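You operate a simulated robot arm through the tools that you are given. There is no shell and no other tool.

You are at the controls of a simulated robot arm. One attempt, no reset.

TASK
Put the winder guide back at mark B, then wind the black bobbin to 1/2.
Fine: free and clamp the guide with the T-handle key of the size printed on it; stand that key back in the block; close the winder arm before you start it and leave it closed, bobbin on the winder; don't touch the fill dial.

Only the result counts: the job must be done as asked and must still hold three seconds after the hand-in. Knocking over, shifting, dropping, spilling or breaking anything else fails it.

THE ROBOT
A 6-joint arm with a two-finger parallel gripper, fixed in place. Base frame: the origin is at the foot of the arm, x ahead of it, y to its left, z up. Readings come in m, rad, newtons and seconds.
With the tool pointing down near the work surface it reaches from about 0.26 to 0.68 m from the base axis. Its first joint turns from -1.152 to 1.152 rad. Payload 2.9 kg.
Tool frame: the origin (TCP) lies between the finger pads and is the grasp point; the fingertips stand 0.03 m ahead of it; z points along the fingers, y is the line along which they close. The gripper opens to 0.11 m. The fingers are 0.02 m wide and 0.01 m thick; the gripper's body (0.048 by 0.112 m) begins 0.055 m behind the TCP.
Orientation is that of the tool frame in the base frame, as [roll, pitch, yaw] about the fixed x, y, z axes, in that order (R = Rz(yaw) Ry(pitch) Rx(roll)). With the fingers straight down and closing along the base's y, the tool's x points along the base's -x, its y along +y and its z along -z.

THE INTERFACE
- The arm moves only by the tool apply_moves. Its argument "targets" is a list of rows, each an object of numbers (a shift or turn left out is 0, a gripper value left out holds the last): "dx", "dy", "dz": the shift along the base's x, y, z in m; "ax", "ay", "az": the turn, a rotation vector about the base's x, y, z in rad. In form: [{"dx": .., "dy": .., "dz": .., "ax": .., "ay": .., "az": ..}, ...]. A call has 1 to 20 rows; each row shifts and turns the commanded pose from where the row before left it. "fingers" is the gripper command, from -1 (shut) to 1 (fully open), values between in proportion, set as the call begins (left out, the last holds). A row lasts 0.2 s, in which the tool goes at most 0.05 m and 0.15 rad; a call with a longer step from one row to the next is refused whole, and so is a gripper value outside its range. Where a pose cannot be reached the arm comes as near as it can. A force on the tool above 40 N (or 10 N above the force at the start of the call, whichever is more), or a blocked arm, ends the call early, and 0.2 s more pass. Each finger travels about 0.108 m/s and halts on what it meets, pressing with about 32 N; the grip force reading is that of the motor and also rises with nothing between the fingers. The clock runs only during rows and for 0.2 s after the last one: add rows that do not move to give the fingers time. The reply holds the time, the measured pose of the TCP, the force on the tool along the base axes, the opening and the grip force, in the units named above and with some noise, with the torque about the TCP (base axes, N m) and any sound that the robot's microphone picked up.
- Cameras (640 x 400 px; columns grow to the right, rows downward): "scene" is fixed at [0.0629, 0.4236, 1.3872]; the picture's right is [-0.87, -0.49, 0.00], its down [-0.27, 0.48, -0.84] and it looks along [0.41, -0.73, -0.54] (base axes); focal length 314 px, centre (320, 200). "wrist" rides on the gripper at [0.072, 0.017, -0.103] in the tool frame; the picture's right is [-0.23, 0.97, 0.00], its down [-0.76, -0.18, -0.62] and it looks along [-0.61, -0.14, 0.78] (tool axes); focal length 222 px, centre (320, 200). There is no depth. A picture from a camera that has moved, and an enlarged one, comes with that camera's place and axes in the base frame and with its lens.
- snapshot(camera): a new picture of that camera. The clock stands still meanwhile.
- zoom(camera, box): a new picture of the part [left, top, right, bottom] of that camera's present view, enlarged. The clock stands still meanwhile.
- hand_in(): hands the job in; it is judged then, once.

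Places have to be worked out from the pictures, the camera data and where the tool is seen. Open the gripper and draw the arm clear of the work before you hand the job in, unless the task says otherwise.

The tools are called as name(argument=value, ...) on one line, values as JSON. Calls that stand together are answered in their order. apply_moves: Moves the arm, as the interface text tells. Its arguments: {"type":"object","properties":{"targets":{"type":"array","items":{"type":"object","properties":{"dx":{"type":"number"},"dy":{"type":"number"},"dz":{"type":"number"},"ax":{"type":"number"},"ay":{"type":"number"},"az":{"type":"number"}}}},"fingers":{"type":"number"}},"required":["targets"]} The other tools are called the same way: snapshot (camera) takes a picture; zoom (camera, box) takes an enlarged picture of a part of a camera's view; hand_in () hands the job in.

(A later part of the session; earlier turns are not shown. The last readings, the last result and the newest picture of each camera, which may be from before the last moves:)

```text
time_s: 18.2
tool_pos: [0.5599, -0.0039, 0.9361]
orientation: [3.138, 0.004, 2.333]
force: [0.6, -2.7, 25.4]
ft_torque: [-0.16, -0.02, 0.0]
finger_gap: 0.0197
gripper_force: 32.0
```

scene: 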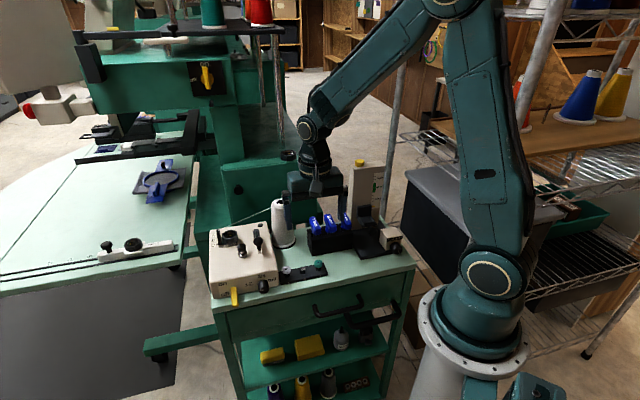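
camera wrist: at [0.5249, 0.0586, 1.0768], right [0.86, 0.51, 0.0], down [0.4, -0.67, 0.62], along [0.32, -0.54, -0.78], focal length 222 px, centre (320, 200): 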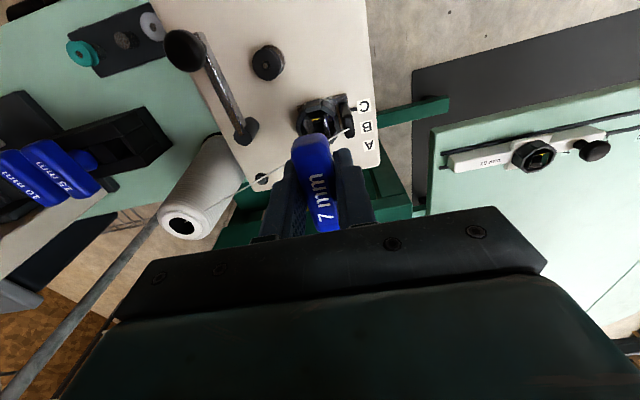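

The z force rose to 25 N at z 0.936 — it is on the bottom or on the square's edge. I look before turning.

zoom(camera="scene", box=[218, 210, 258, 248])

zoom(camera="wrist", box=[270, 70, 390, 180])

```text
10.53 times, centred on (238, 229) of scene
camera zoom: at [0.0625, 0.4235, 1.3872], right [-0.87, -0.49, 0.0], down [-0.27, 0.48, -0.84], along [0.41, -0.73, -0.54], focal length 3303 px, centre (1183, -105)
```

zoom: 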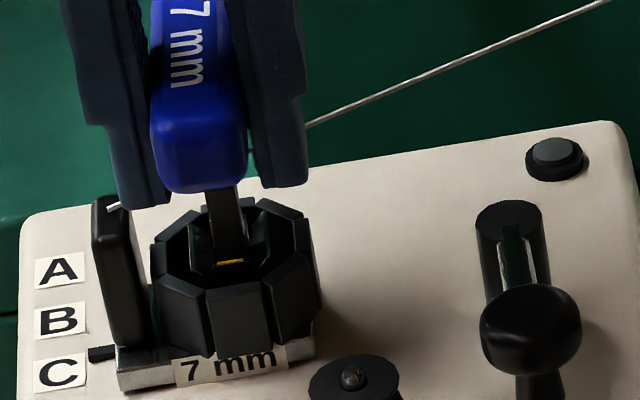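

```text
3.64 times, centred on (330, 125) of wrist
camera zoom: at [0.5224, 0.0593, 1.0406], right [0.86, 0.51, 0.0], down [0.39, -0.67, 0.63], along [0.32, -0.54, -0.78], focal length 808 px, centre (284, 473)
```

zoom: 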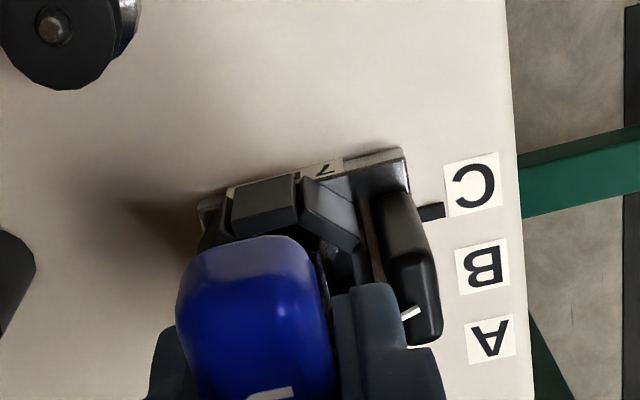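

The key is deep in the funnel. I ease off 1 mm of press and turn a little counter-clockwise to feel whether it engages.

apply_moves(targets=[{"dz": 0.001}, {"az": 0.05}, {"az": 0.05}, {}])

```text
time_s: 19.2
tool_pos: [0.5603, -0.0028, 0.9371]
orientation: [3.14, 0.0, 2.435]
force: [-0.3, 0.8, 22.3]
ft_torque: [-0.03, -0.05, 0.03]
finger_gap: 0.0194
gripper_force: 32.3
```

No torque yet after 0.1 rad. I keep turning counter-clockwise in small steps with a lighter press.

apply_moves(targets=[{"dz": 0.0005, "az": 0.05}, {"az": 0.05}, {"az": 0.05}, {}])

```text
time_s: 20.2
tool_pos: [0.56, -0.0031, 0.9356]
orientation: [-3.141, 0.001, 2.585]
force: [0.5, 1.5, 18.3]
ft_torque: [0.01, 0.0, -0.02]
finger_gap: 0.0192
gripper_force: 31.8
```

Still no torque at 0.25 rad. I continue turning while keeping a light press, watching for a drop or a torque rise.

apply_moves(targets=[{"az": 0.06}, {"az": 0.06}, {"az": 0.06}, {}])

```text
time_s: 21.2
tool_pos: [0.5604, -0.0027, 0.9364]
orientation: [3.141, 0.001, 2.766]
force: [0.3, 0.1, 16.2]
ft_torque: [0.0, -0.03, -0.03]
finger_gap: 0.0193
gripper_force: 31.8
```

Turned 0.43 rad with hardly any torque. I look whether the inner socket turned with the key (yellow mark) or the key is slipping.

zoom(camera="scene", box=[218, 210, 258, 248])

zoom(camera="wrist", box=[270, 60, 390, 180])

zoom(camera="scene", box=[224, 222, 250, 246])

```text
10.53 times, centred on (238, 229) of scene
camera zoom: at [0.0627, 0.4236, 1.3872], right [-0.87, -0.49, 0.0], down [-0.27, 0.48, -0.84], along [0.41, -0.73, -0.54], focal length 3303 px, centre (1183, -105)
```

zoom: 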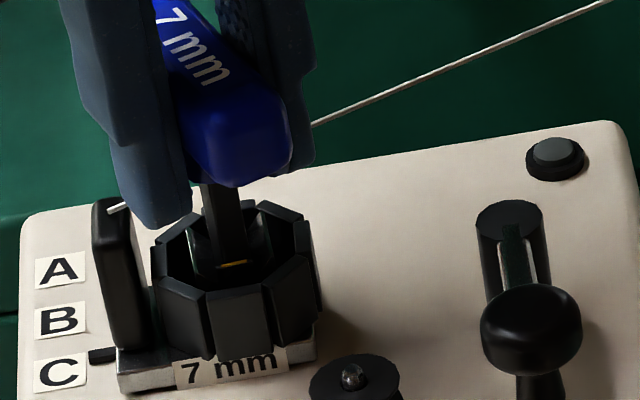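

```text
3.33 times, centred on (330, 120) of wrist
camera zoom: at [0.4985, 0.0378, 1.0405], right [0.57, 0.82, 0.0], down [0.64, -0.45, 0.62], along [0.51, -0.35, -0.78], focal length 740 px, centre (287, 467)
```

zoom: 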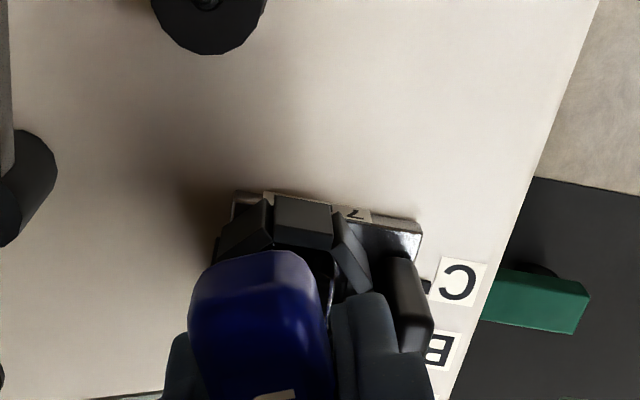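

```text
16.00 times, centred on (237, 234) of scene
camera zoom: at [0.0627, 0.4236, 1.3872], right [-0.87, -0.49, 0.0], down [-0.27, 0.48, -0.84], along [0.41, -0.73, -0.54], focal length 5020 px, centre (1648, -344)
```

zoom: 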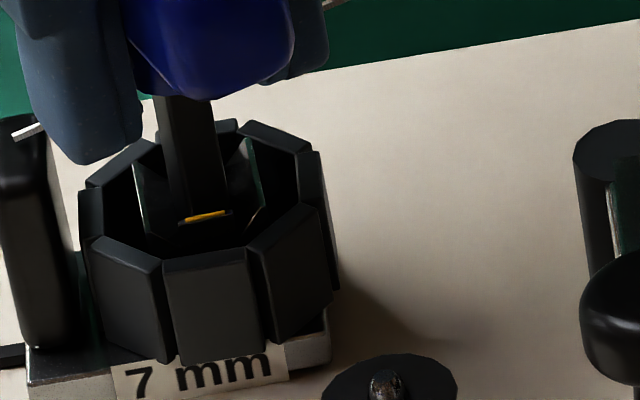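

The yellow mark seems shifted by only a few degrees, so engagement may have just begun after the slack. I turn further counter-clockwise and compare.

apply_moves(targets=[{"az": 0.06}, {"az": 0.06}, {"az": 0.06}, {"az": 0.06}, {}])

zoom(camera="scene", box=[224, 222, 250, 246])

```text
time_s: 22.4
tool_pos: [0.5606, -0.0029, 0.9351]
orientation: [3.141, 0.0, 3.003]
force: [-2.6, -1.1, 11.8]
ft_torque: [-0.13, 0.09, -0.04]
finger_gap: 0.0195
gripper_force: 31.9
```

```text
16.00 times, centred on (237, 234) of scene
camera zoom: at [0.0626, 0.4235, 1.3872], right [-0.87, -0.49, 0.0], down [-0.27, 0.48, -0.84], along [0.41, -0.73, -0.54], focal length 5020 px, centre (1648, -344)
```

zoom: 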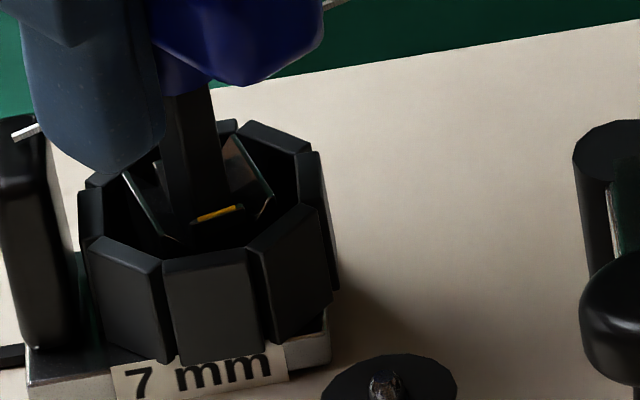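

The socket is now turning with the key. I keep loosening counter-clockwise, watching forces as the fingers sweep past the post.

apply_moves(targets=[{"az": 0.07}, {"az": 0.07}, {"az": 0.07}, {"az": 0.07}, {}])

zoom(camera="scene", box=[214, 210, 260, 250])

```text
time_s: 23.6
tool_pos: [0.5597, -0.0032, 0.9357]
orientation: [3.141, 0.0, -3.0]
force: [-3.9, -4.1, 9.0]
ft_torque: [-0.21, 0.2, -0.12]
finger_gap: 0.0194
gripper_force: 32.0
```

```text
10.00 times, centred on (237, 230) of scene
camera zoom: at [0.0627, 0.4235, 1.3872], right [-0.87, -0.49, 0.0], down [-0.27, 0.48, -0.84], along [0.41, -0.73, -0.54], focal length 3138 px, centre (1150, -100)
```

zoom: 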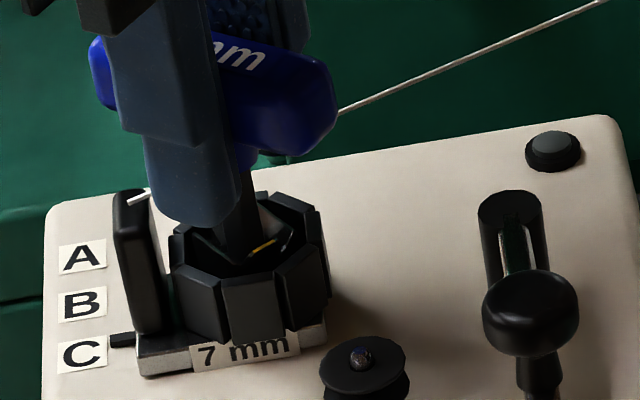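

The screw turns with slight torque (-0.12). I relieve the side load a little and continue loosening.

apply_moves(targets=[{"dx": -0.0008, "dy": -0.0008, "az": 0.07}, {"az": 0.07}, {"az": 0.07}, {"az": 0.07}, {}])

zoom(camera="scene", box=[214, 210, 260, 250])

```text
time_s: 24.8
tool_pos: [0.5585, -0.0048, 0.9363]
orientation: [3.141, 0.0, -2.716]
force: [-0.3, -0.6, 7.2]
ft_torque: [-0.02, 0.09, -0.1]
finger_gap: 0.0192
gripper_force: 32.3
```

```text
10.00 times, centred on (237, 230) of scene
camera zoom: at [0.0628, 0.4236, 1.3872], right [-0.87, -0.49, 0.0], down [-0.27, 0.48, -0.84], along [0.41, -0.73, -0.54], focal length 3138 px, centre (1150, -100)
```

zoom: 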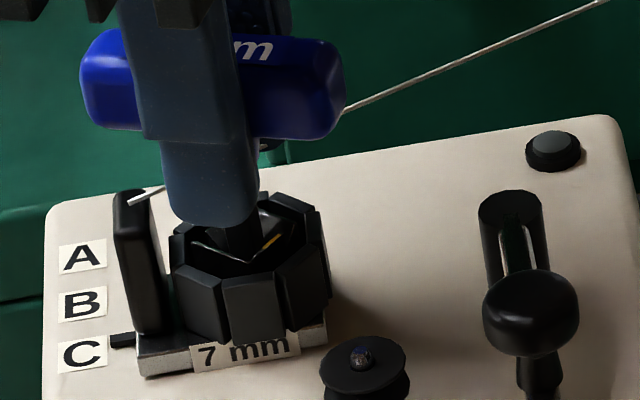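

The socket has turned about 50°. I continue to roughly a quarter turn and beyond before testing whether the guide slides.

apply_moves(targets=[{"az": 0.08}, {"az": 0.08}, {"az": 0.08}, {"az": 0.08}, {"az": 0.08}, {"az": 0.08}, {}])

zoom(camera="scene", box=[214, 210, 260, 250])

```text
time_s: 26.4
tool_pos: [0.5599, -0.0046, 0.9354]
orientation: [-3.141, 0.001, -2.238]
force: [0.7, 0.4, 1.4]
ft_torque: [0.08, -0.08, -0.16]
finger_gap: 0.0194
gripper_force: 31.7
```

```text
10.00 times, centred on (237, 230) of scene
camera zoom: at [0.0629, 0.4236, 1.3872], right [-0.87, -0.49, 0.0], down [-0.27, 0.48, -0.84], along [0.41, -0.73, -0.54], focal length 3138 px, centre (1150, -100)
```

zoom: 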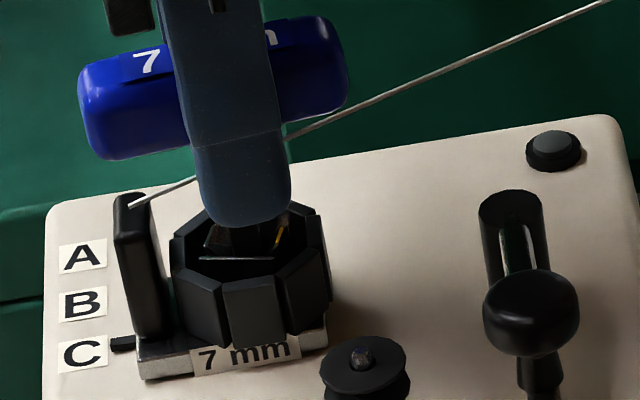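

The socket has turned close to a quarter turn. I test whether the guide slides by pushing 4 mm toward B (direction +x, -y).

apply_moves(targets=[{"dx": 0.001, "dy": -0.001}, {"dx": 0.001, "dy": -0.001}, {"dx": 0.001, "dy": -0.001}, {}])

zoom(camera="scene", box=[214, 210, 260, 250])

```text
time_s: 27.4
tool_pos: [0.5617, -0.0074, 0.9353]
orientation: [-3.141, 0.001, -2.238]
force: [-0.2, 1.9, 0.3]
ft_torque: [0.09, -0.08, -0.07]
finger_gap: 0.0193
gripper_force: 32.1
```

```text
10.00 times, centred on (237, 230) of scene
camera zoom: at [0.0629, 0.4236, 1.3872], right [-0.87, -0.49, 0.0], down [-0.27, 0.48, -0.84], along [0.41, -0.73, -0.54], focal length 3138 px, centre (1150, -100)
```

zoom: 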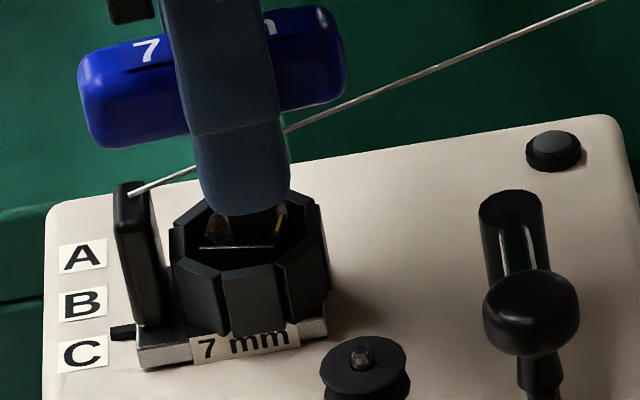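

The guide slides freely; it moved about 3.4 mm toward B with under 2 N. I carry on about 14 mm, then check the pointer.

apply_moves(targets=[{"dx": 0.001, "dy": -0.001}, {"dx": 0.001, "dy": -0.001}, {"dx": 0.001, "dy": -0.001}, {"dx": 0.001, "dy": -0.001}, {"dx": 0.001, "dy": -0.001}, {"dx": 0.001, "dy": -0.001}, {"dx": 0.001, "dy": -0.001}, {"dx": 0.001, "dy": -0.001}, {"dx": 0.001, "dy": -0.001}, {"dx": 0.001, "dy": -0.001}, {}])

zoom(camera="scene", box=[214, 210, 260, 250])

snapshot(camera="wrist")

```text
time_s: 29.8
tool_pos: [0.5722, -0.0194, 0.9374]
orientation: [3.141, 0.0, -2.242]
force: [-0.5, 0.3, 2.0]
ft_torque: [-0.03, -0.02, -0.01]
finger_gap: 0.0196
gripper_force: 31.9
```

```text
10.00 times, centred on (237, 230) of scene
camera zoom: at [0.0629, 0.4236, 1.3872], right [-0.87, -0.49, 0.0], down [-0.27, 0.48, -0.84], along [0.41, -0.73, -0.54], focal length 3138 px, centre (1150, -100)
```

zoom: 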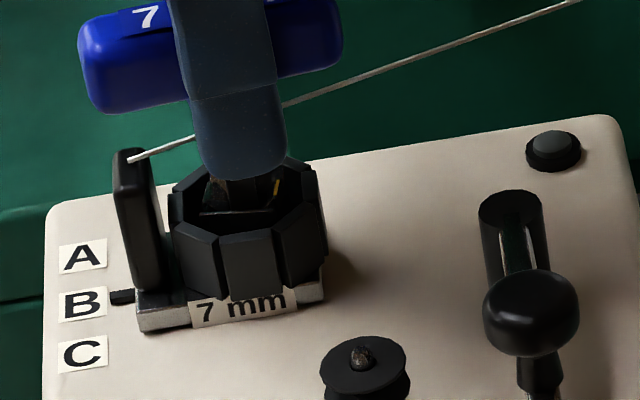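

```text
taken
camera wrist: at [0.514, -0.0649, 1.0405], right [-0.62, 0.78, 0.0], down [0.61, 0.49, 0.62], along [0.49, 0.39, -0.78], focal length 222 px, centre (320, 200)
```

wrist: 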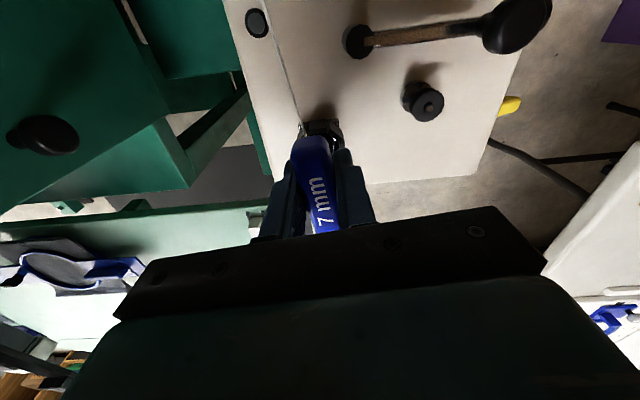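

The pointer is now near B; measured against the label spacing it should still go about 2 mm. I enlarge the pointer and labels to measure exactly.

zoom(camera="scene", box=[208, 222, 258, 254])

zoom(camera="scene", box=[208, 230, 232, 248])

```text
12.50 times, centred on (233, 238) of scene
camera zoom: at [0.0629, 0.4236, 1.3872], right [-0.87, -0.49, 0.0], down [-0.27, 0.48, -0.84], along [0.41, -0.73, -0.54], focal length 3922 px, centre (1408, -275)
```

zoom: 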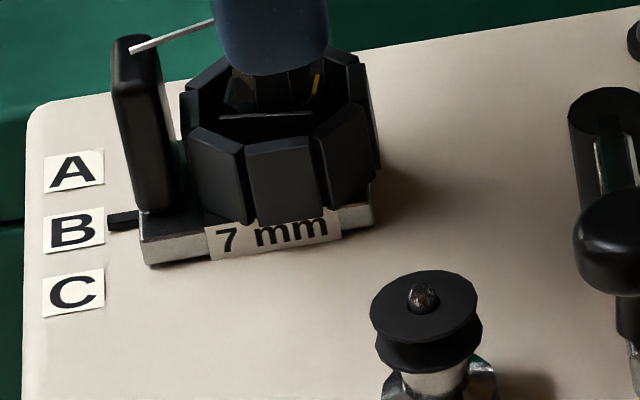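

```text
16.00 times, centred on (220, 239) of scene
camera zoom: at [0.0629, 0.4236, 1.3872], right [-0.87, -0.49, 0.0], down [-0.27, 0.48, -0.84], along [0.41, -0.73, -0.54], focal length 5020 px, centre (1920, -424)
```

zoom: 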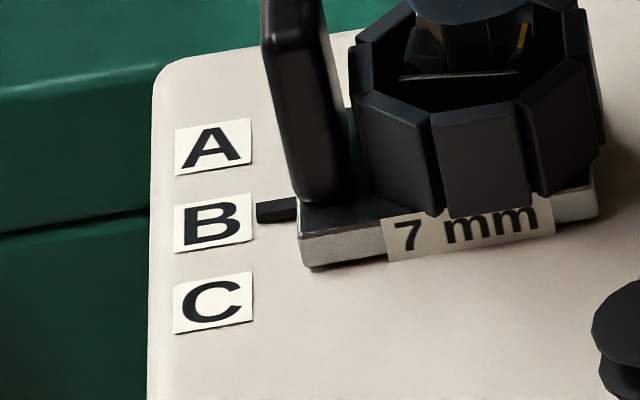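

By the base edge and label the guide has moved the full 20 mm spacing, so the pointer stands at B within about 1 mm. I now turn clockwise to take up the slack and check the position before tightening.

apply_moves(targets=[{"az": -0.08}, {"az": -0.08}, {"az": -0.08}, {"az": -0.08}, {"az": -0.08}, {"az": -0.08}, {"az": -0.08}, {"az": -0.08}, {}])

zoom(camera="scene", box=[208, 222, 258, 254])

```text
time_s: 31.8
tool_pos: [0.5715, -0.0177, 0.9363]
orientation: [3.141, -0.002, -2.881]
force: [-0.8, 0.1, 1.5]
ft_torque: [-0.04, 0.06, 0.06]
finger_gap: 0.0194
gripper_force: 32.0
```

```text
12.50 times, centred on (233, 238) of scene
camera zoom: at [0.0629, 0.4236, 1.3872], right [-0.87, -0.49, 0.0], down [-0.27, 0.48, -0.84], along [0.41, -0.73, -0.54], focal length 3922 px, centre (1408, -275)
```

zoom: 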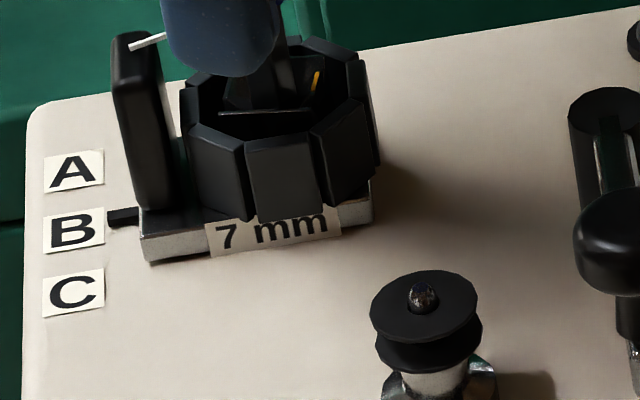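

The turn nudged the guide about 1 mm toward A. I take up the rest of the slack, then push it back by about 1.5 mm before tightening.

apply_moves(targets=[{"az": -0.06}, {"az": -0.06}, {"az": -0.06}, {}])

zoom(camera="scene", box=[208, 222, 258, 254])

```text
time_s: 32.8
tool_pos: [0.5728, -0.0182, 0.9356]
orientation: [3.14, 0.002, -3.059]
force: [0.9, 2.3, 0.5]
ft_torque: [0.06, -0.11, 0.12]
finger_gap: 0.0194
gripper_force: 32.3
```

```text
12.50 times, centred on (233, 238) of scene
camera zoom: at [0.0629, 0.4236, 1.3872], right [-0.87, -0.49, 0.0], down [-0.27, 0.48, -0.84], along [0.41, -0.73, -0.54], focal length 3922 px, centre (1408, -275)
```

zoom: 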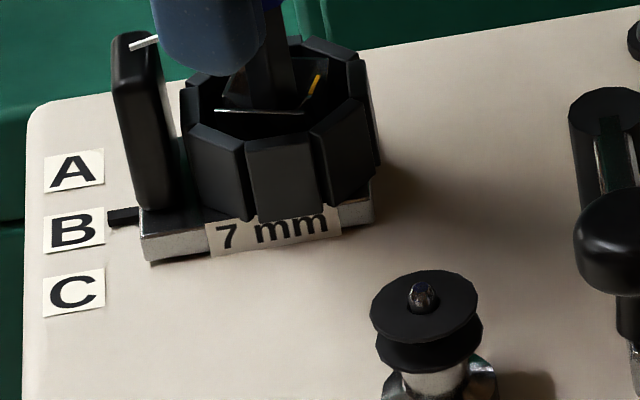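

The socket is engaged clockwise. I nudge the guide back toward C by about 2 mm of command and recheck.

apply_moves(targets=[{"dx": -0.0007, "dy": 0.0007}, {"dx": -0.0007, "dy": 0.0007}, {}])

zoom(camera="scene", box=[208, 222, 258, 254])

```text
time_s: 33.6
tool_pos: [0.5703, -0.0152, 0.9364]
orientation: [-3.141, 0.0, -3.061]
force: [2.1, 1.4, 0.5]
ft_torque: [0.05, -0.15, 0.08]
finger_gap: 0.0193
gripper_force: 31.7
```

```text
12.50 times, centred on (233, 238) of scene
camera zoom: at [0.063, 0.4236, 1.3872], right [-0.87, -0.49, 0.0], down [-0.27, 0.48, -0.84], along [0.41, -0.73, -0.54], focal length 3922 px, centre (1408, -275)
```

zoom: 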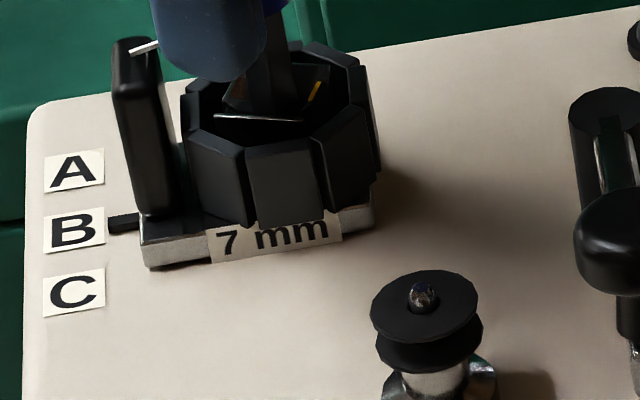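

The pointer is now right at B (within about 0.5 mm). I tighten clockwise in stages, checking that the guide stays put.

apply_moves(targets=[{"az": -0.06}, {"az": -0.06}, {"az": -0.06}, {"az": -0.06}, {"az": -0.06}, {}])

zoom(camera="scene", box=[208, 222, 258, 254])

```text
time_s: 35.0
tool_pos: [0.5708, -0.0168, 0.937]
orientation: [3.141, 0.001, 2.923]
force: [5.1, 5.0, -1.4]
ft_torque: [0.25, -0.26, 0.15]
finger_gap: 0.0194
gripper_force: 32.2
```

```text
12.50 times, centred on (233, 238) of scene
camera zoom: at [0.063, 0.4237, 1.3871], right [-0.87, -0.49, 0.0], down [-0.27, 0.48, -0.84], along [0.41, -0.73, -0.54], focal length 3922 px, centre (1408, -275)
```

zoom: 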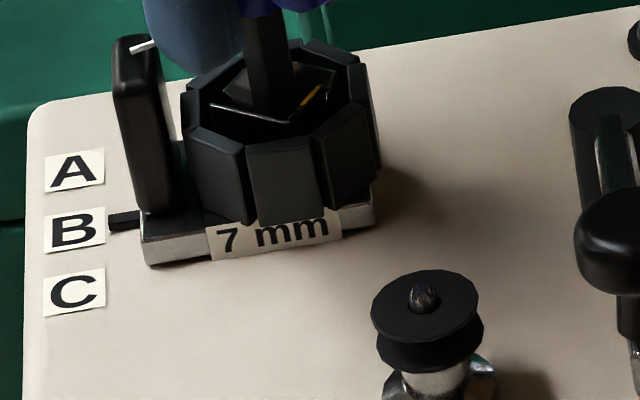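

The guide is still at B within about 0.7 mm; side load is 7 N across the rail, so I relieve it and go on tightening.

apply_moves(targets=[{"dx": 0.0006, "dy": 0.001}, {"az": -0.06}, {"az": -0.06}, {"az": -0.06}, {"az": -0.06}, {}])

zoom(camera="scene", box=[208, 222, 258, 254])

```text
time_s: 36.4
tool_pos: [0.5717, -0.0156, 0.9361]
orientation: [3.14, 0.0, 2.683]
force: [-1.7, -1.6, 1.2]
ft_torque: [-0.06, 0.12, 0.13]
finger_gap: 0.0192
gripper_force: 32.2
```

```text
12.50 times, centred on (233, 238) of scene
camera zoom: at [0.0628, 0.4236, 1.3872], right [-0.87, -0.49, 0.0], down [-0.27, 0.48, -0.84], along [0.41, -0.73, -0.54], focal length 3922 px, centre (1408, -275)
```

zoom: 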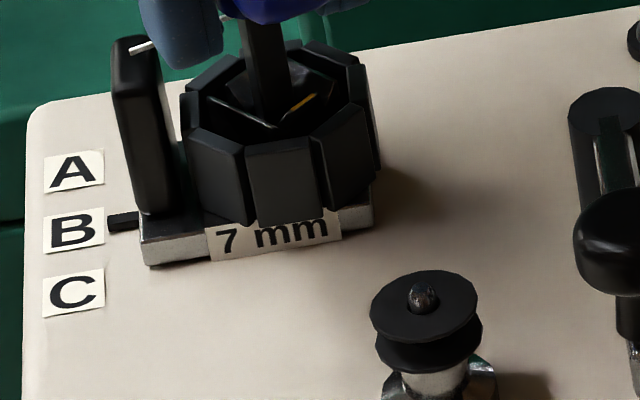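

Position holds. I continue tightening toward the original orientation, watching for the torque rise.

apply_moves(targets=[{"az": -0.06}, {"az": -0.06}, {"az": -0.06}, {"az": -0.06}, {"az": -0.06}, {}])

zoom(camera="scene", box=[208, 222, 258, 254])

```text
time_s: 37.8
tool_pos: [0.5715, -0.0146, 0.9367]
orientation: [3.139, 0.001, 2.384]
force: [2.4, 3.0, 1.2]
ft_torque: [0.13, -0.12, 0.14]
finger_gap: 0.0191
gripper_force: 32.1
```

```text
12.50 times, centred on (233, 238) of scene
camera zoom: at [0.063, 0.4237, 1.3871], right [-0.87, -0.49, 0.0], down [-0.27, 0.48, -0.84], along [0.41, -0.73, -0.54], focal length 3922 px, centre (1408, -275)
```

zoom: 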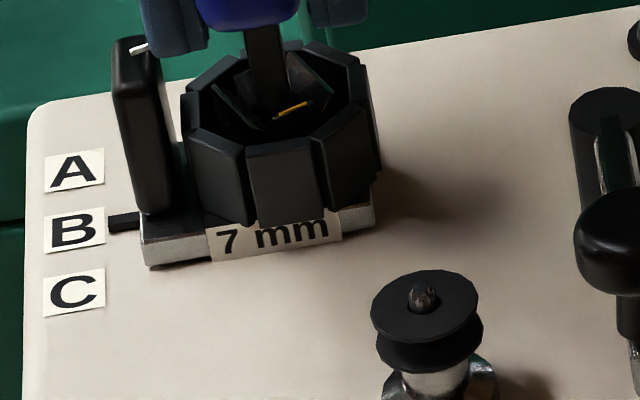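

Still turning evenly with the guide at B. I continue in small steps up to where it was clamped originally.

apply_moves(targets=[{"az": -0.06}, {"az": -0.06}, {"az": -0.06}, {"az": -0.06}, {}])

zoom(camera="scene", box=[208, 222, 258, 254])

```text
time_s: 39.0
tool_pos: [0.5725, -0.0147, 0.936]
orientation: [3.14, 0.001, 2.143]
force: [4.9, 6.0, 1.3]
ft_torque: [0.27, -0.19, 0.2]
finger_gap: 0.0197
gripper_force: 32.0
```

```text
12.50 times, centred on (233, 238) of scene
camera zoom: at [0.063, 0.4237, 1.3871], right [-0.87, -0.49, 0.0], down [-0.27, 0.48, -0.84], along [0.41, -0.73, -0.54], focal length 3922 px, centre (1408, -275)
```

zoom: 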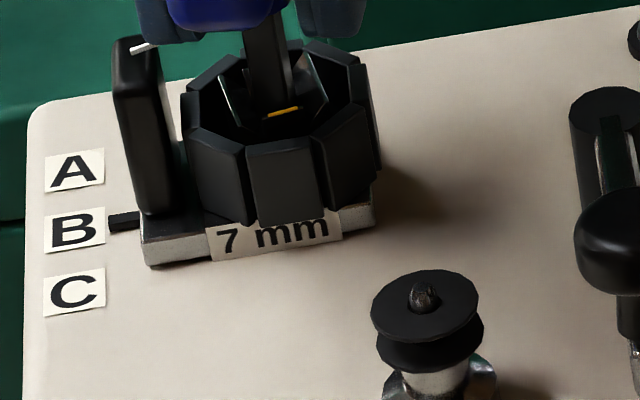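

Nearly back to the original socket orientation, torque rising to 0.20. I relieve the side load and continue until it stops.

apply_moves(targets=[{"dx": 0.0006, "dy": 0.0008}, {"az": -0.05}, {"az": -0.05}, {"az": -0.05}, {"az": -0.05}, {}])

zoom(camera="scene", box=[208, 222, 258, 254])

```text
time_s: 40.4
tool_pos: [0.572, -0.0149, 0.9366]
orientation: [3.141, 0.0, 1.943]
force: [1.9, 2.1, 2.8]
ft_torque: [0.06, -0.09, 0.21]
finger_gap: 0.0191
gripper_force: 31.3
```

```text
12.50 times, centred on (233, 238) of scene
camera zoom: at [0.0629, 0.4236, 1.3872], right [-0.87, -0.49, 0.0], down [-0.27, 0.48, -0.84], along [0.41, -0.73, -0.54], focal length 3922 px, centre (1408, -275)
```

zoom: 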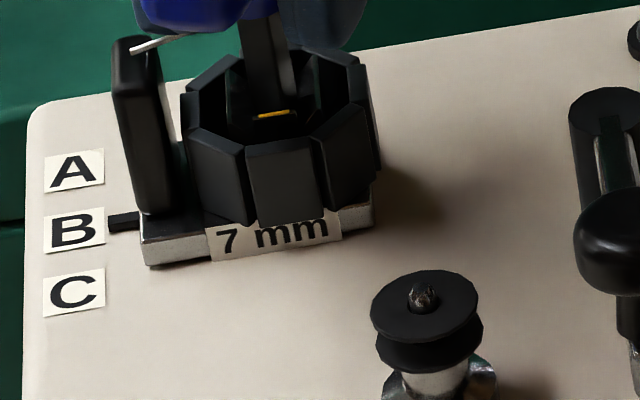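

The yellow mark is back to its original angle; torque 0.21. I turn a little more to see if it firms up.

apply_moves(targets=[{"az": -0.04}, {"az": -0.04}, {"az": -0.04}, {}])

zoom(camera="scene", box=[208, 222, 258, 254])

```text
time_s: 41.4
tool_pos: [0.5723, -0.0145, 0.9364]
orientation: [-3.14, -0.001, 1.823]
force: [4.9, 4.6, -0.6]
ft_torque: [0.19, -0.08, 0.31]
finger_gap: 0.0196
gripper_force: 32.0
```

```text
12.50 times, centred on (233, 238) of scene
camera zoom: at [0.063, 0.4237, 1.3871], right [-0.87, -0.49, 0.0], down [-0.27, 0.48, -0.84], along [0.41, -0.73, -0.54], focal length 3922 px, centre (1408, -275)
```

zoom: 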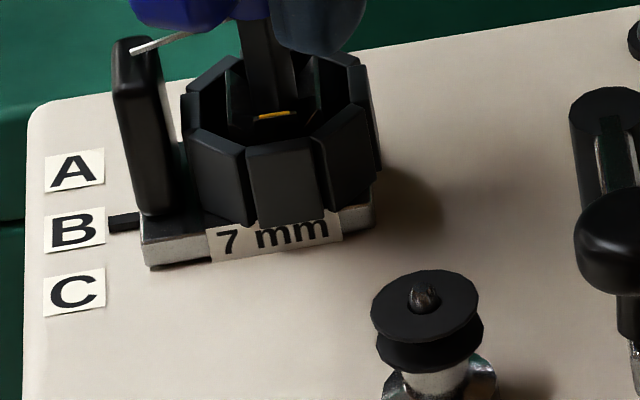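

The socket stopped at its original angle while torque climbs (0.31) – it is at its stop. I add a bit more torque to be sure it is clamped.

apply_moves(targets=[{"az": -0.04}, {"az": -0.04}, {"az": -0.04}, {}])

zoom(camera="scene", box=[208, 222, 258, 254])

```text
time_s: 42.4
tool_pos: [0.5726, -0.0141, 0.9359]
orientation: [-3.141, 0.0, 1.704]
force: [7.9, 7.6, -2.7]
ft_torque: [0.39, -0.09, 0.35]
finger_gap: 0.0193
gripper_force: 32.2
```

```text
12.50 times, centred on (233, 238) of scene
camera zoom: at [0.0631, 0.4238, 1.3871], right [-0.87, -0.49, 0.0], down [-0.27, 0.48, -0.84], along [0.41, -0.73, -0.54], focal length 3922 px, centre (1408, -275)
```

zoom: 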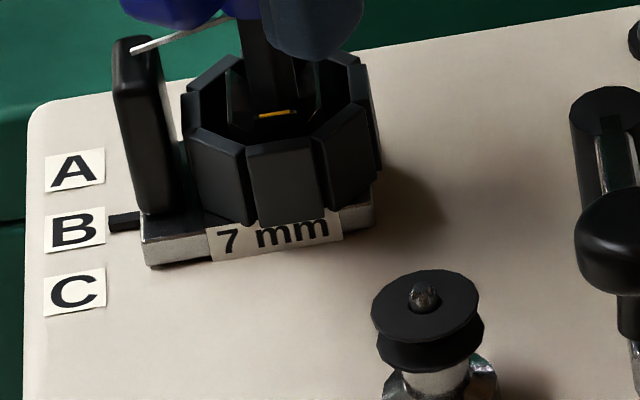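

The socket stays at its stop while torque grows, so the guide should be clamped. I turn back into the middle of the slack (yaw 2.334) and then test by pushing along the rail.

apply_moves(targets=[{"az": 0.09}, {"az": 0.09}, {"az": 0.09}, {"az": 0.09}, {"az": 0.09}, {"az": 0.09}, {"az": 0.09}, {}])

zoom(camera="scene", box=[208, 222, 258, 254])

```text
time_s: 44.2
tool_pos: [0.5715, -0.0158, 0.9357]
orientation: [-3.141, -0.001, 2.336]
force: [-2.0, -2.3, 5.5]
ft_torque: [-0.15, 0.09, -0.01]
finger_gap: 0.0194
gripper_force: 32.3
```

```text
12.50 times, centred on (233, 238) of scene
camera zoom: at [0.0628, 0.4236, 1.3872], right [-0.87, -0.49, 0.0], down [-0.27, 0.48, -0.84], along [0.41, -0.73, -0.54], focal length 3922 px, centre (1408, -275)
```

zoom: 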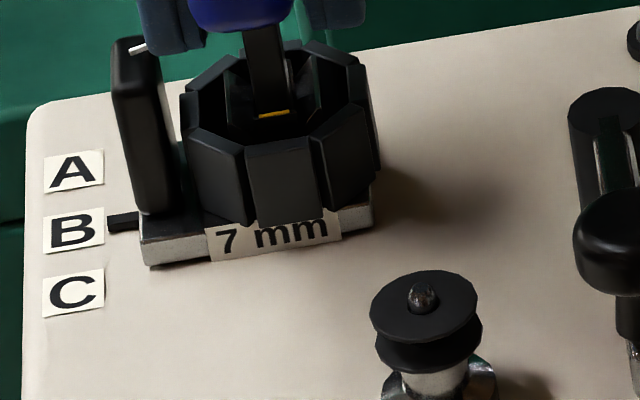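

The frame stays at the clamped angle. I test-push 3–4 mm of command along the rail toward C to see that it resists.

apply_moves(targets=[{"dx": -0.0012, "dy": 0.0012}, {"dx": -0.0012, "dy": 0.0012}, {}])

zoom(camera="scene", box=[208, 222, 258, 254])

```text
time_s: 45.0
tool_pos: [0.5689, -0.0117, 0.9358]
orientation: [-3.141, 0.0, 2.332]
force: [-0.4, -3.2, 7.0]
ft_torque: [-0.25, 0.01, 0.02]
finger_gap: 0.0194
gripper_force: 31.9
```

```text
12.50 times, centred on (233, 238) of scene
camera zoom: at [0.0628, 0.4235, 1.3872], right [-0.87, -0.49, 0.0], down [-0.27, 0.48, -0.84], along [0.41, -0.73, -0.54], focal length 3922 px, centre (1408, -275)
```

zoom: 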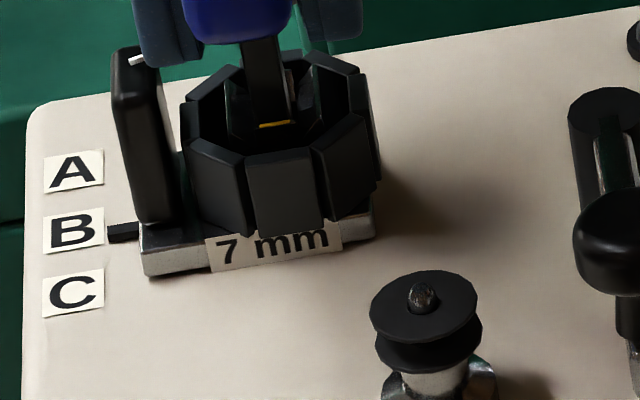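

The guide moved 3 mm with only 2 N, so it isn't clamped yet. I push it back to B first and then tighten harder.

apply_moves(targets=[{"dx": 0.0015, "dy": -0.0015}, {"dx": 0.0015, "dy": -0.0015}, {"dx": 0.0008, "dy": -0.0008}, {}])

zoom(camera="scene", box=[208, 222, 258, 254])

snapshot(camera="wrist")

```text
time_s: 46.0
tool_pos: [0.5747, -0.0161, 0.9353]
orientation: [3.139, 0.003, 2.333]
force: [1.2, 4.2, 6.2]
ft_torque: [0.26, -0.05, 0.04]
finger_gap: 0.0193
gripper_force: 31.6
```

```text
12.50 times, centred on (233, 238) of scene
camera zoom: at [0.0628, 0.4237, 1.3871], right [-0.87, -0.49, 0.0], down [-0.27, 0.48, -0.84], along [0.41, -0.73, -0.54], focal length 3922 px, centre (1408, -275)
```

zoom: 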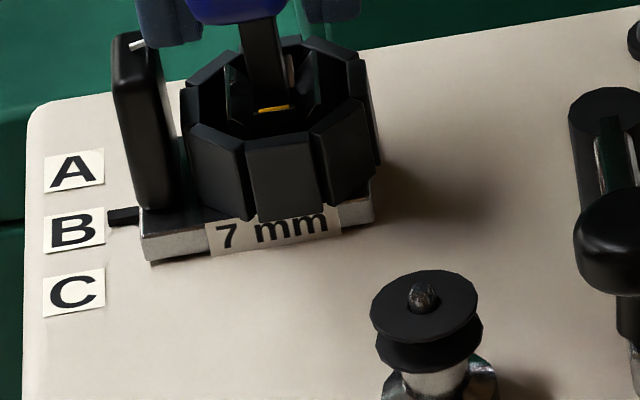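

```text
taken
camera wrist: at [0.5357, 0.0472, 1.0402], right [0.86, 0.51, 0.0], down [0.4, -0.67, 0.62], along [0.32, -0.54, -0.78], focal length 222 px, centre (320, 200)
```

wrist: 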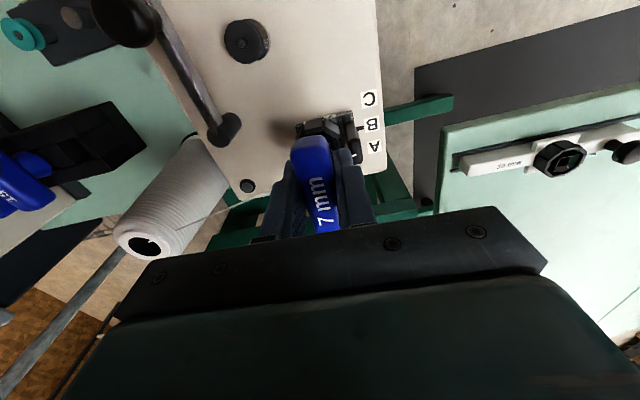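

The guide is about 1.5 mm past B toward A. I enlarge the socket region to understand how the shaft sits in the square before the second tightening.

zoom(camera="scene", box=[222, 218, 242, 236])

zoom(camera="wrist", box=[280, 90, 390, 180])

```text
16.00 times, centred on (232, 227) of scene
camera zoom: at [0.0628, 0.4237, 1.3871], right [-0.87, -0.49, 0.0], down [-0.27, 0.48, -0.84], along [0.41, -0.73, -0.54], focal length 5020 px, centre (1728, -232)
```

zoom: 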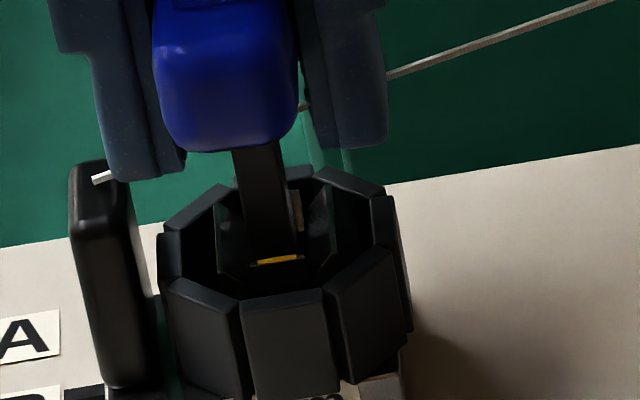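

```text
4.44 times, centred on (335, 135) of wrist
camera zoom: at [0.5357, 0.0472, 1.0402], right [0.86, 0.51, 0.0], down [0.4, -0.67, 0.62], along [0.32, -0.54, -0.78], focal length 987 px, centre (253, 489)
```

zoom: 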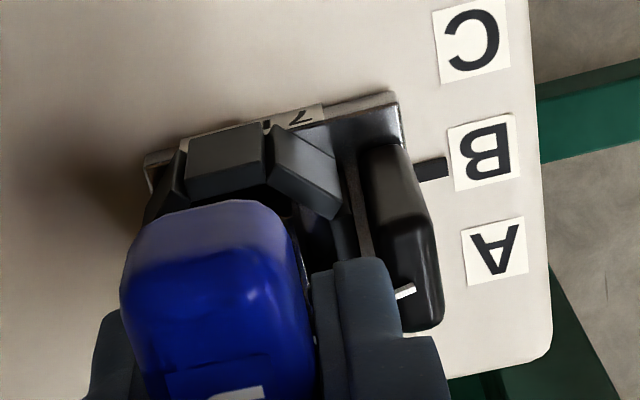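

The wrist view shows the pointer roughly 1 mm past B toward A. I nudge it back about 1 mm and turn clockwise again in steps.

apply_moves(targets=[{"dx": -0.001, "dy": 0.001}, {"az": -0.09}, {"az": -0.09}, {"az": -0.09}, {"az": -0.09}, {}])

zoom(camera="scene", box=[208, 222, 258, 254])

zoom(camera="scene", box=[222, 218, 242, 236])

```text
time_s: 47.4
tool_pos: [0.5722, -0.0154, 0.936]
orientation: [-3.141, 0.001, 1.973]
force: [1.1, 1.4, 3.6]
ft_torque: [0.04, -0.05, 0.16]
finger_gap: 0.0193
gripper_force: 32.2
```

```text
12.50 times, centred on (233, 238) of scene
camera zoom: at [0.0629, 0.4236, 1.3872], right [-0.87, -0.49, 0.0], down [-0.27, 0.48, -0.84], along [0.41, -0.73, -0.54], focal length 3922 px, centre (1408, -275)
```

zoom: 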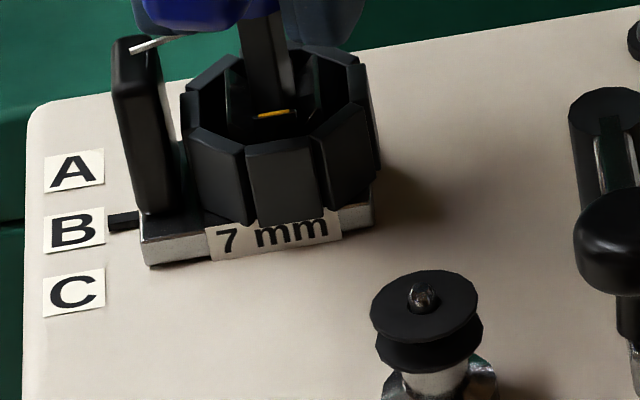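

```text
16.00 times, centred on (232, 227) of scene
camera zoom: at [0.0629, 0.4236, 1.3872], right [-0.87, -0.49, 0.0], down [-0.27, 0.48, -0.84], along [0.41, -0.73, -0.54], focal length 5020 px, centre (1728, -232)
```

zoom: 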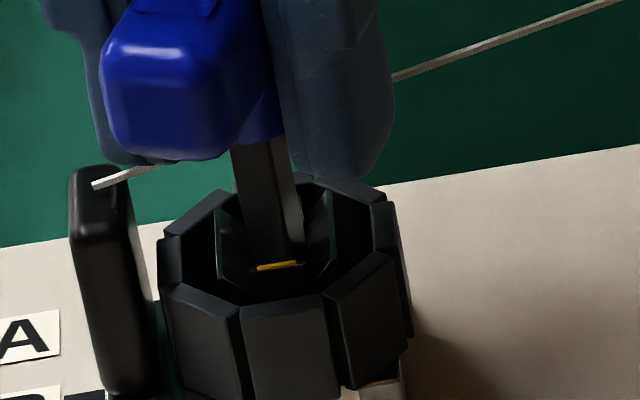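

The pointer is at B and the key is now in contact with the socket (torque 0.16). I add more clockwise turn in small steps and watch torque.

apply_moves(targets=[{"az": -0.05}, {"az": -0.05}, {"az": -0.05}, {"az": -0.05}, {"az": -0.05}, {"az": -0.05}, {}])

zoom(camera="scene", box=[222, 218, 242, 236])

zoom(camera="wrist", box=[240, 90, 390, 240])

```text
time_s: 49.0
tool_pos: [0.5723, -0.0143, 0.9361]
orientation: [3.139, 0.0, 1.675]
force: [5.7, 7.7, 1.4]
ft_torque: [0.32, -0.1, 0.31]
finger_gap: 0.0195
gripper_force: 31.8
```

```text
16.00 times, centred on (232, 227) of scene
camera zoom: at [0.063, 0.4238, 1.3871], right [-0.87, -0.49, 0.0], down [-0.27, 0.48, -0.84], along [0.41, -0.73, -0.54], focal length 5020 px, centre (1728, -232)
```

zoom: 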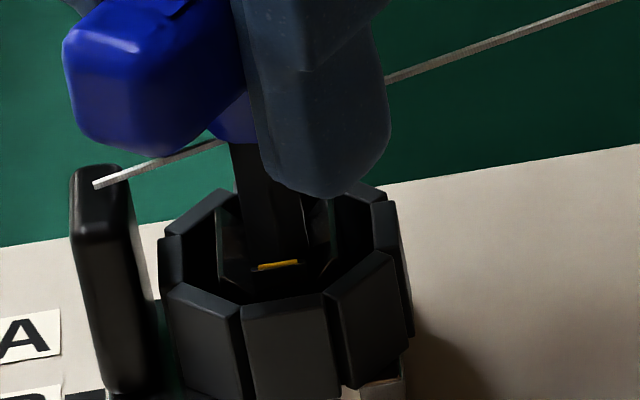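

```text
2.67 times, centred on (315, 165) of wrist
camera zoom: at [0.5819, 0.0585, 1.0404], right [0.99, -0.13, 0.0], down [-0.1, -0.78, 0.62], along [-0.08, -0.62, -0.78], focal length 592 px, centre (333, 293)
```

zoom: 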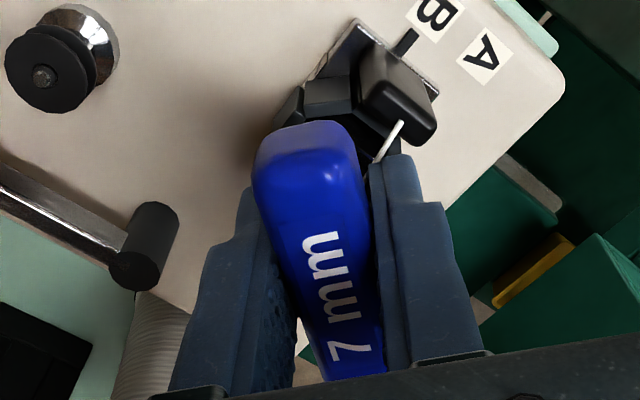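

The shaft sits loose and off-centre in the square (side force 10 N), so torque is lost. I back off 0.3 rad, recentre toward +x+y, and turn clockwise again.

apply_moves(targets=[{"az": 0.1}, {"az": 0.1}, {"az": 0.1}, {"dx": 0.0008, "dy": 0.001}, {}])

apply_moves(targets=[{"az": -0.05}, {"az": -0.05}, {"az": -0.05}, {}])

zoom(camera="scene", box=[222, 218, 242, 236])

```text
time_s: 50.2
tool_pos: [0.572, -0.0142, 0.934]
orientation: [-3.139, 0.001, 1.974]
force: [-1.5, -1.9, 5.5]
ft_torque: [-0.18, 0.05, 0.1]
finger_gap: 0.0191
gripper_force: 31.1
```

```text
time_s: 51.2
tool_pos: [0.5733, -0.0138, 0.9355]
orientation: [-3.141, 0.0, 1.823]
force: [-4.7, -3.6, 3.8]
ft_torque: [-0.24, 0.17, 0.34]
finger_gap: 0.0191
gripper_force: 32.0
```

```text
16.00 times, centred on (232, 227) of scene
camera zoom: at [0.0627, 0.4235, 1.3872], right [-0.87, -0.49, 0.0], down [-0.27, 0.48, -0.84], along [0.41, -0.73, -0.54], focal length 5020 px, centre (1728, -232)
```

zoom: 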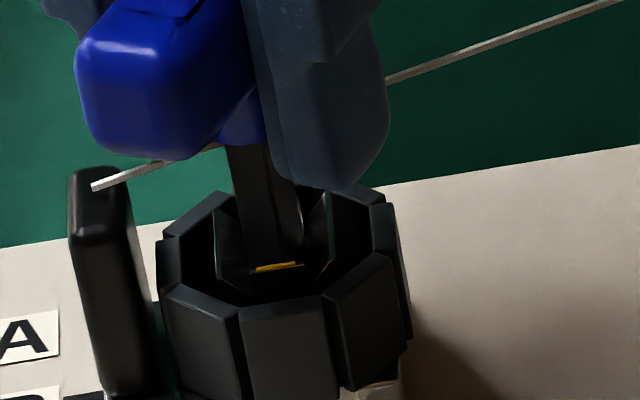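

Better: 0.34 N·m at yaw 1.823 with side force reversed. I centre halfway and continue clockwise.

apply_moves(targets=[{"dx": -0.0003, "dy": -0.0004}, {"az": -0.04}, {"az": -0.04}, {"az": -0.04}, {}])

zoom(camera="scene", box=[222, 218, 242, 236])

```text
time_s: 52.4
tool_pos: [0.5736, -0.0142, 0.9362]
orientation: [-3.141, 0.0, 1.706]
force: [-0.5, -0.2, 0.4]
ft_torque: [-0.04, -0.04, 0.33]
finger_gap: 0.0192
gripper_force: 32.4
```

```text
16.00 times, centred on (232, 227) of scene
camera zoom: at [0.0629, 0.4236, 1.3872], right [-0.87, -0.49, 0.0], down [-0.27, 0.48, -0.84], along [0.41, -0.73, -0.54], focal length 5020 px, centre (1728, -232)
```

zoom: 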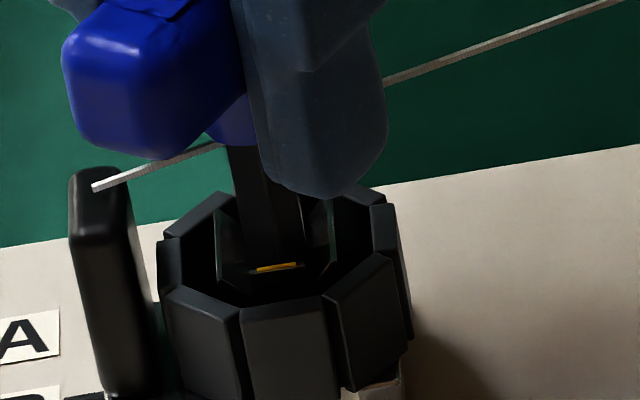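

Torque stays at 0.33 with the socket at its stop. I test-push along the rail while holding the torque.

apply_moves(targets=[{"dx": 0.0012, "dy": -0.0012}, {}])

zoom(camera="scene", box=[208, 222, 258, 254])

```text
time_s: 53.0
tool_pos: [0.5738, -0.0146, 0.9357]
orientation: [3.141, 0.0, 1.704]
force: [-1.4, 1.8, -0.7]
ft_torque: [0.03, 0.02, 0.32]
finger_gap: 0.0193
gripper_force: 31.5
```

```text
12.50 times, centred on (233, 238) of scene
camera zoom: at [0.0629, 0.4236, 1.3872], right [-0.87, -0.49, 0.0], down [-0.27, 0.48, -0.84], along [0.41, -0.73, -0.54], focal length 3922 px, centre (1408, -275)
```

zoom: 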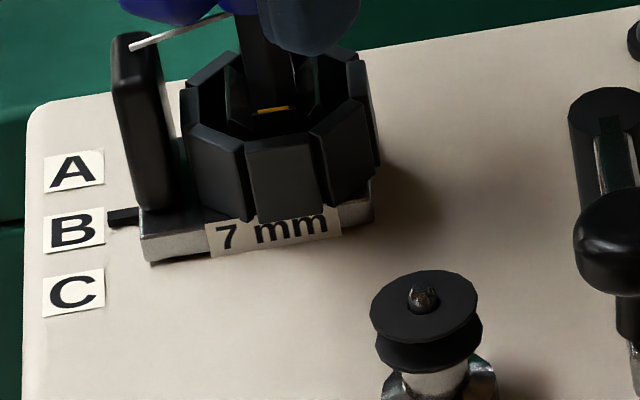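

The guide still slides, so the key probably isn't fully seated – the tip may rest above a tighter square. I turn back to the aligned yaw and press down gently with small wiggles to find the drop-in.

apply_moves(targets=[{"dx": -0.001, "dy": 0.001, "az": 0.1}, {"az": 0.1}, {"az": 0.1}, {"az": 0.1}, {"az": 0.1}, {"az": 0.1}, {"az": 0.03}, {}])

apply_moves(targets=[{"dz": -0.001}, {"dz": -0.001}, {}])

```text
time_s: 54.8
tool_pos: [0.5725, -0.0143, 0.9372]
orientation: [3.14, -0.001, 2.338]
force: [-2.4, -2.4, -0.1]
ft_torque: [-0.09, 0.1, 0.02]
finger_gap: 0.0191
gripper_force: 31.9
```

```text
time_s: 55.6
tool_pos: [0.5733, -0.0152, 0.936]
orientation: [3.139, 0.002, 2.333]
force: [-4.1, -3.6, 15.2]
ft_torque: [-0.18, 0.18, 0.02]
finger_gap: 0.0193
gripper_force: 31.7
```

Before forcing anything I want to see inside the socket. I withdraw the key straight up and look in with both cameras.

apply_moves(targets=[{"dz": 0.004}, {"dz": 0.01}, {"dz": 0.015}, {"dz": 0.015}, {"dz": 0.015}, {}])

zoom(camera="scene", box=[222, 216, 248, 240])

zoom(camera="wrist", box=[290, 70, 370, 145])

zoom(camera="scene", box=[210, 180, 260, 225])

```text
time_s: 57.0
tool_pos: [0.573, -0.0145, 0.9929]
orientation: [-3.14, 0.001, 2.337]
force: [0.3, -0.2, -0.3]
ft_torque: [0.0, -0.01, 0.01]
finger_gap: 0.0193
gripper_force: 32.1
```

```text
16.00 times, centred on (235, 228) of scene
camera zoom: at [0.0629, 0.4236, 1.3872], right [-0.87, -0.49, 0.0], down [-0.27, 0.48, -0.84], along [0.41, -0.73, -0.54], focal length 5020 px, centre (1680, -248)
```

zoom: 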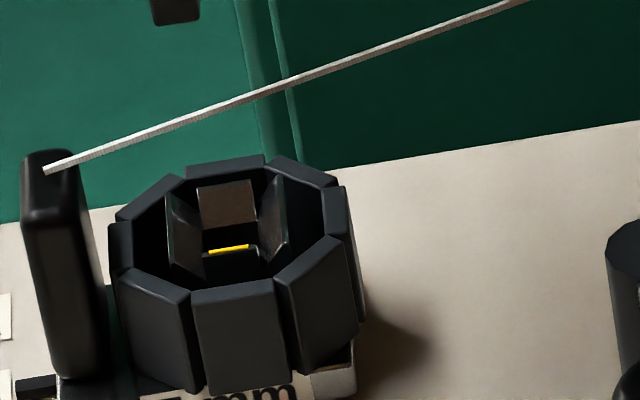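

```text
5.33 times, centred on (330, 108) of wrist
camera zoom: at [0.5351, 0.0494, 1.0976], right [0.86, 0.51, 0.0], down [0.4, -0.67, 0.62], along [0.32, -0.54, -0.78], focal length 1185 px, centre (267, 693)
```

zoom: 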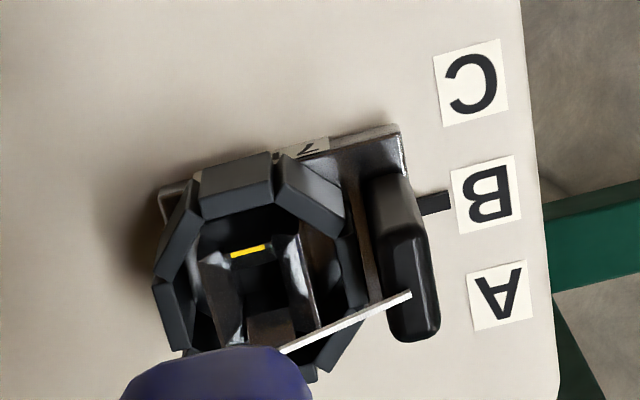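

```text
8.89 times, centred on (235, 202) of scene
camera zoom: at [0.0629, 0.4236, 1.3872], right [-0.87, -0.49, 0.0], down [-0.27, 0.48, -0.84], along [0.41, -0.73, -0.54], focal length 2789 px, centre (1076, 178)
```

zoom: 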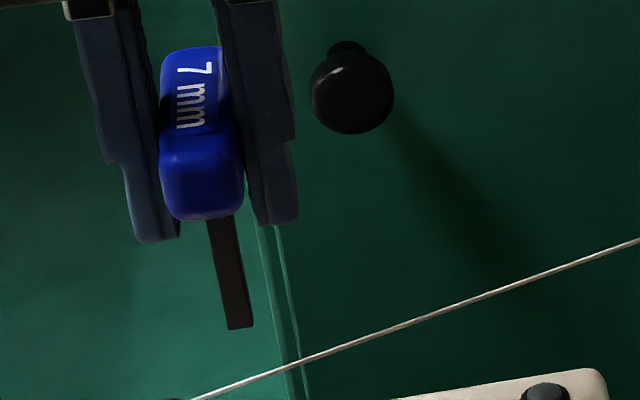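

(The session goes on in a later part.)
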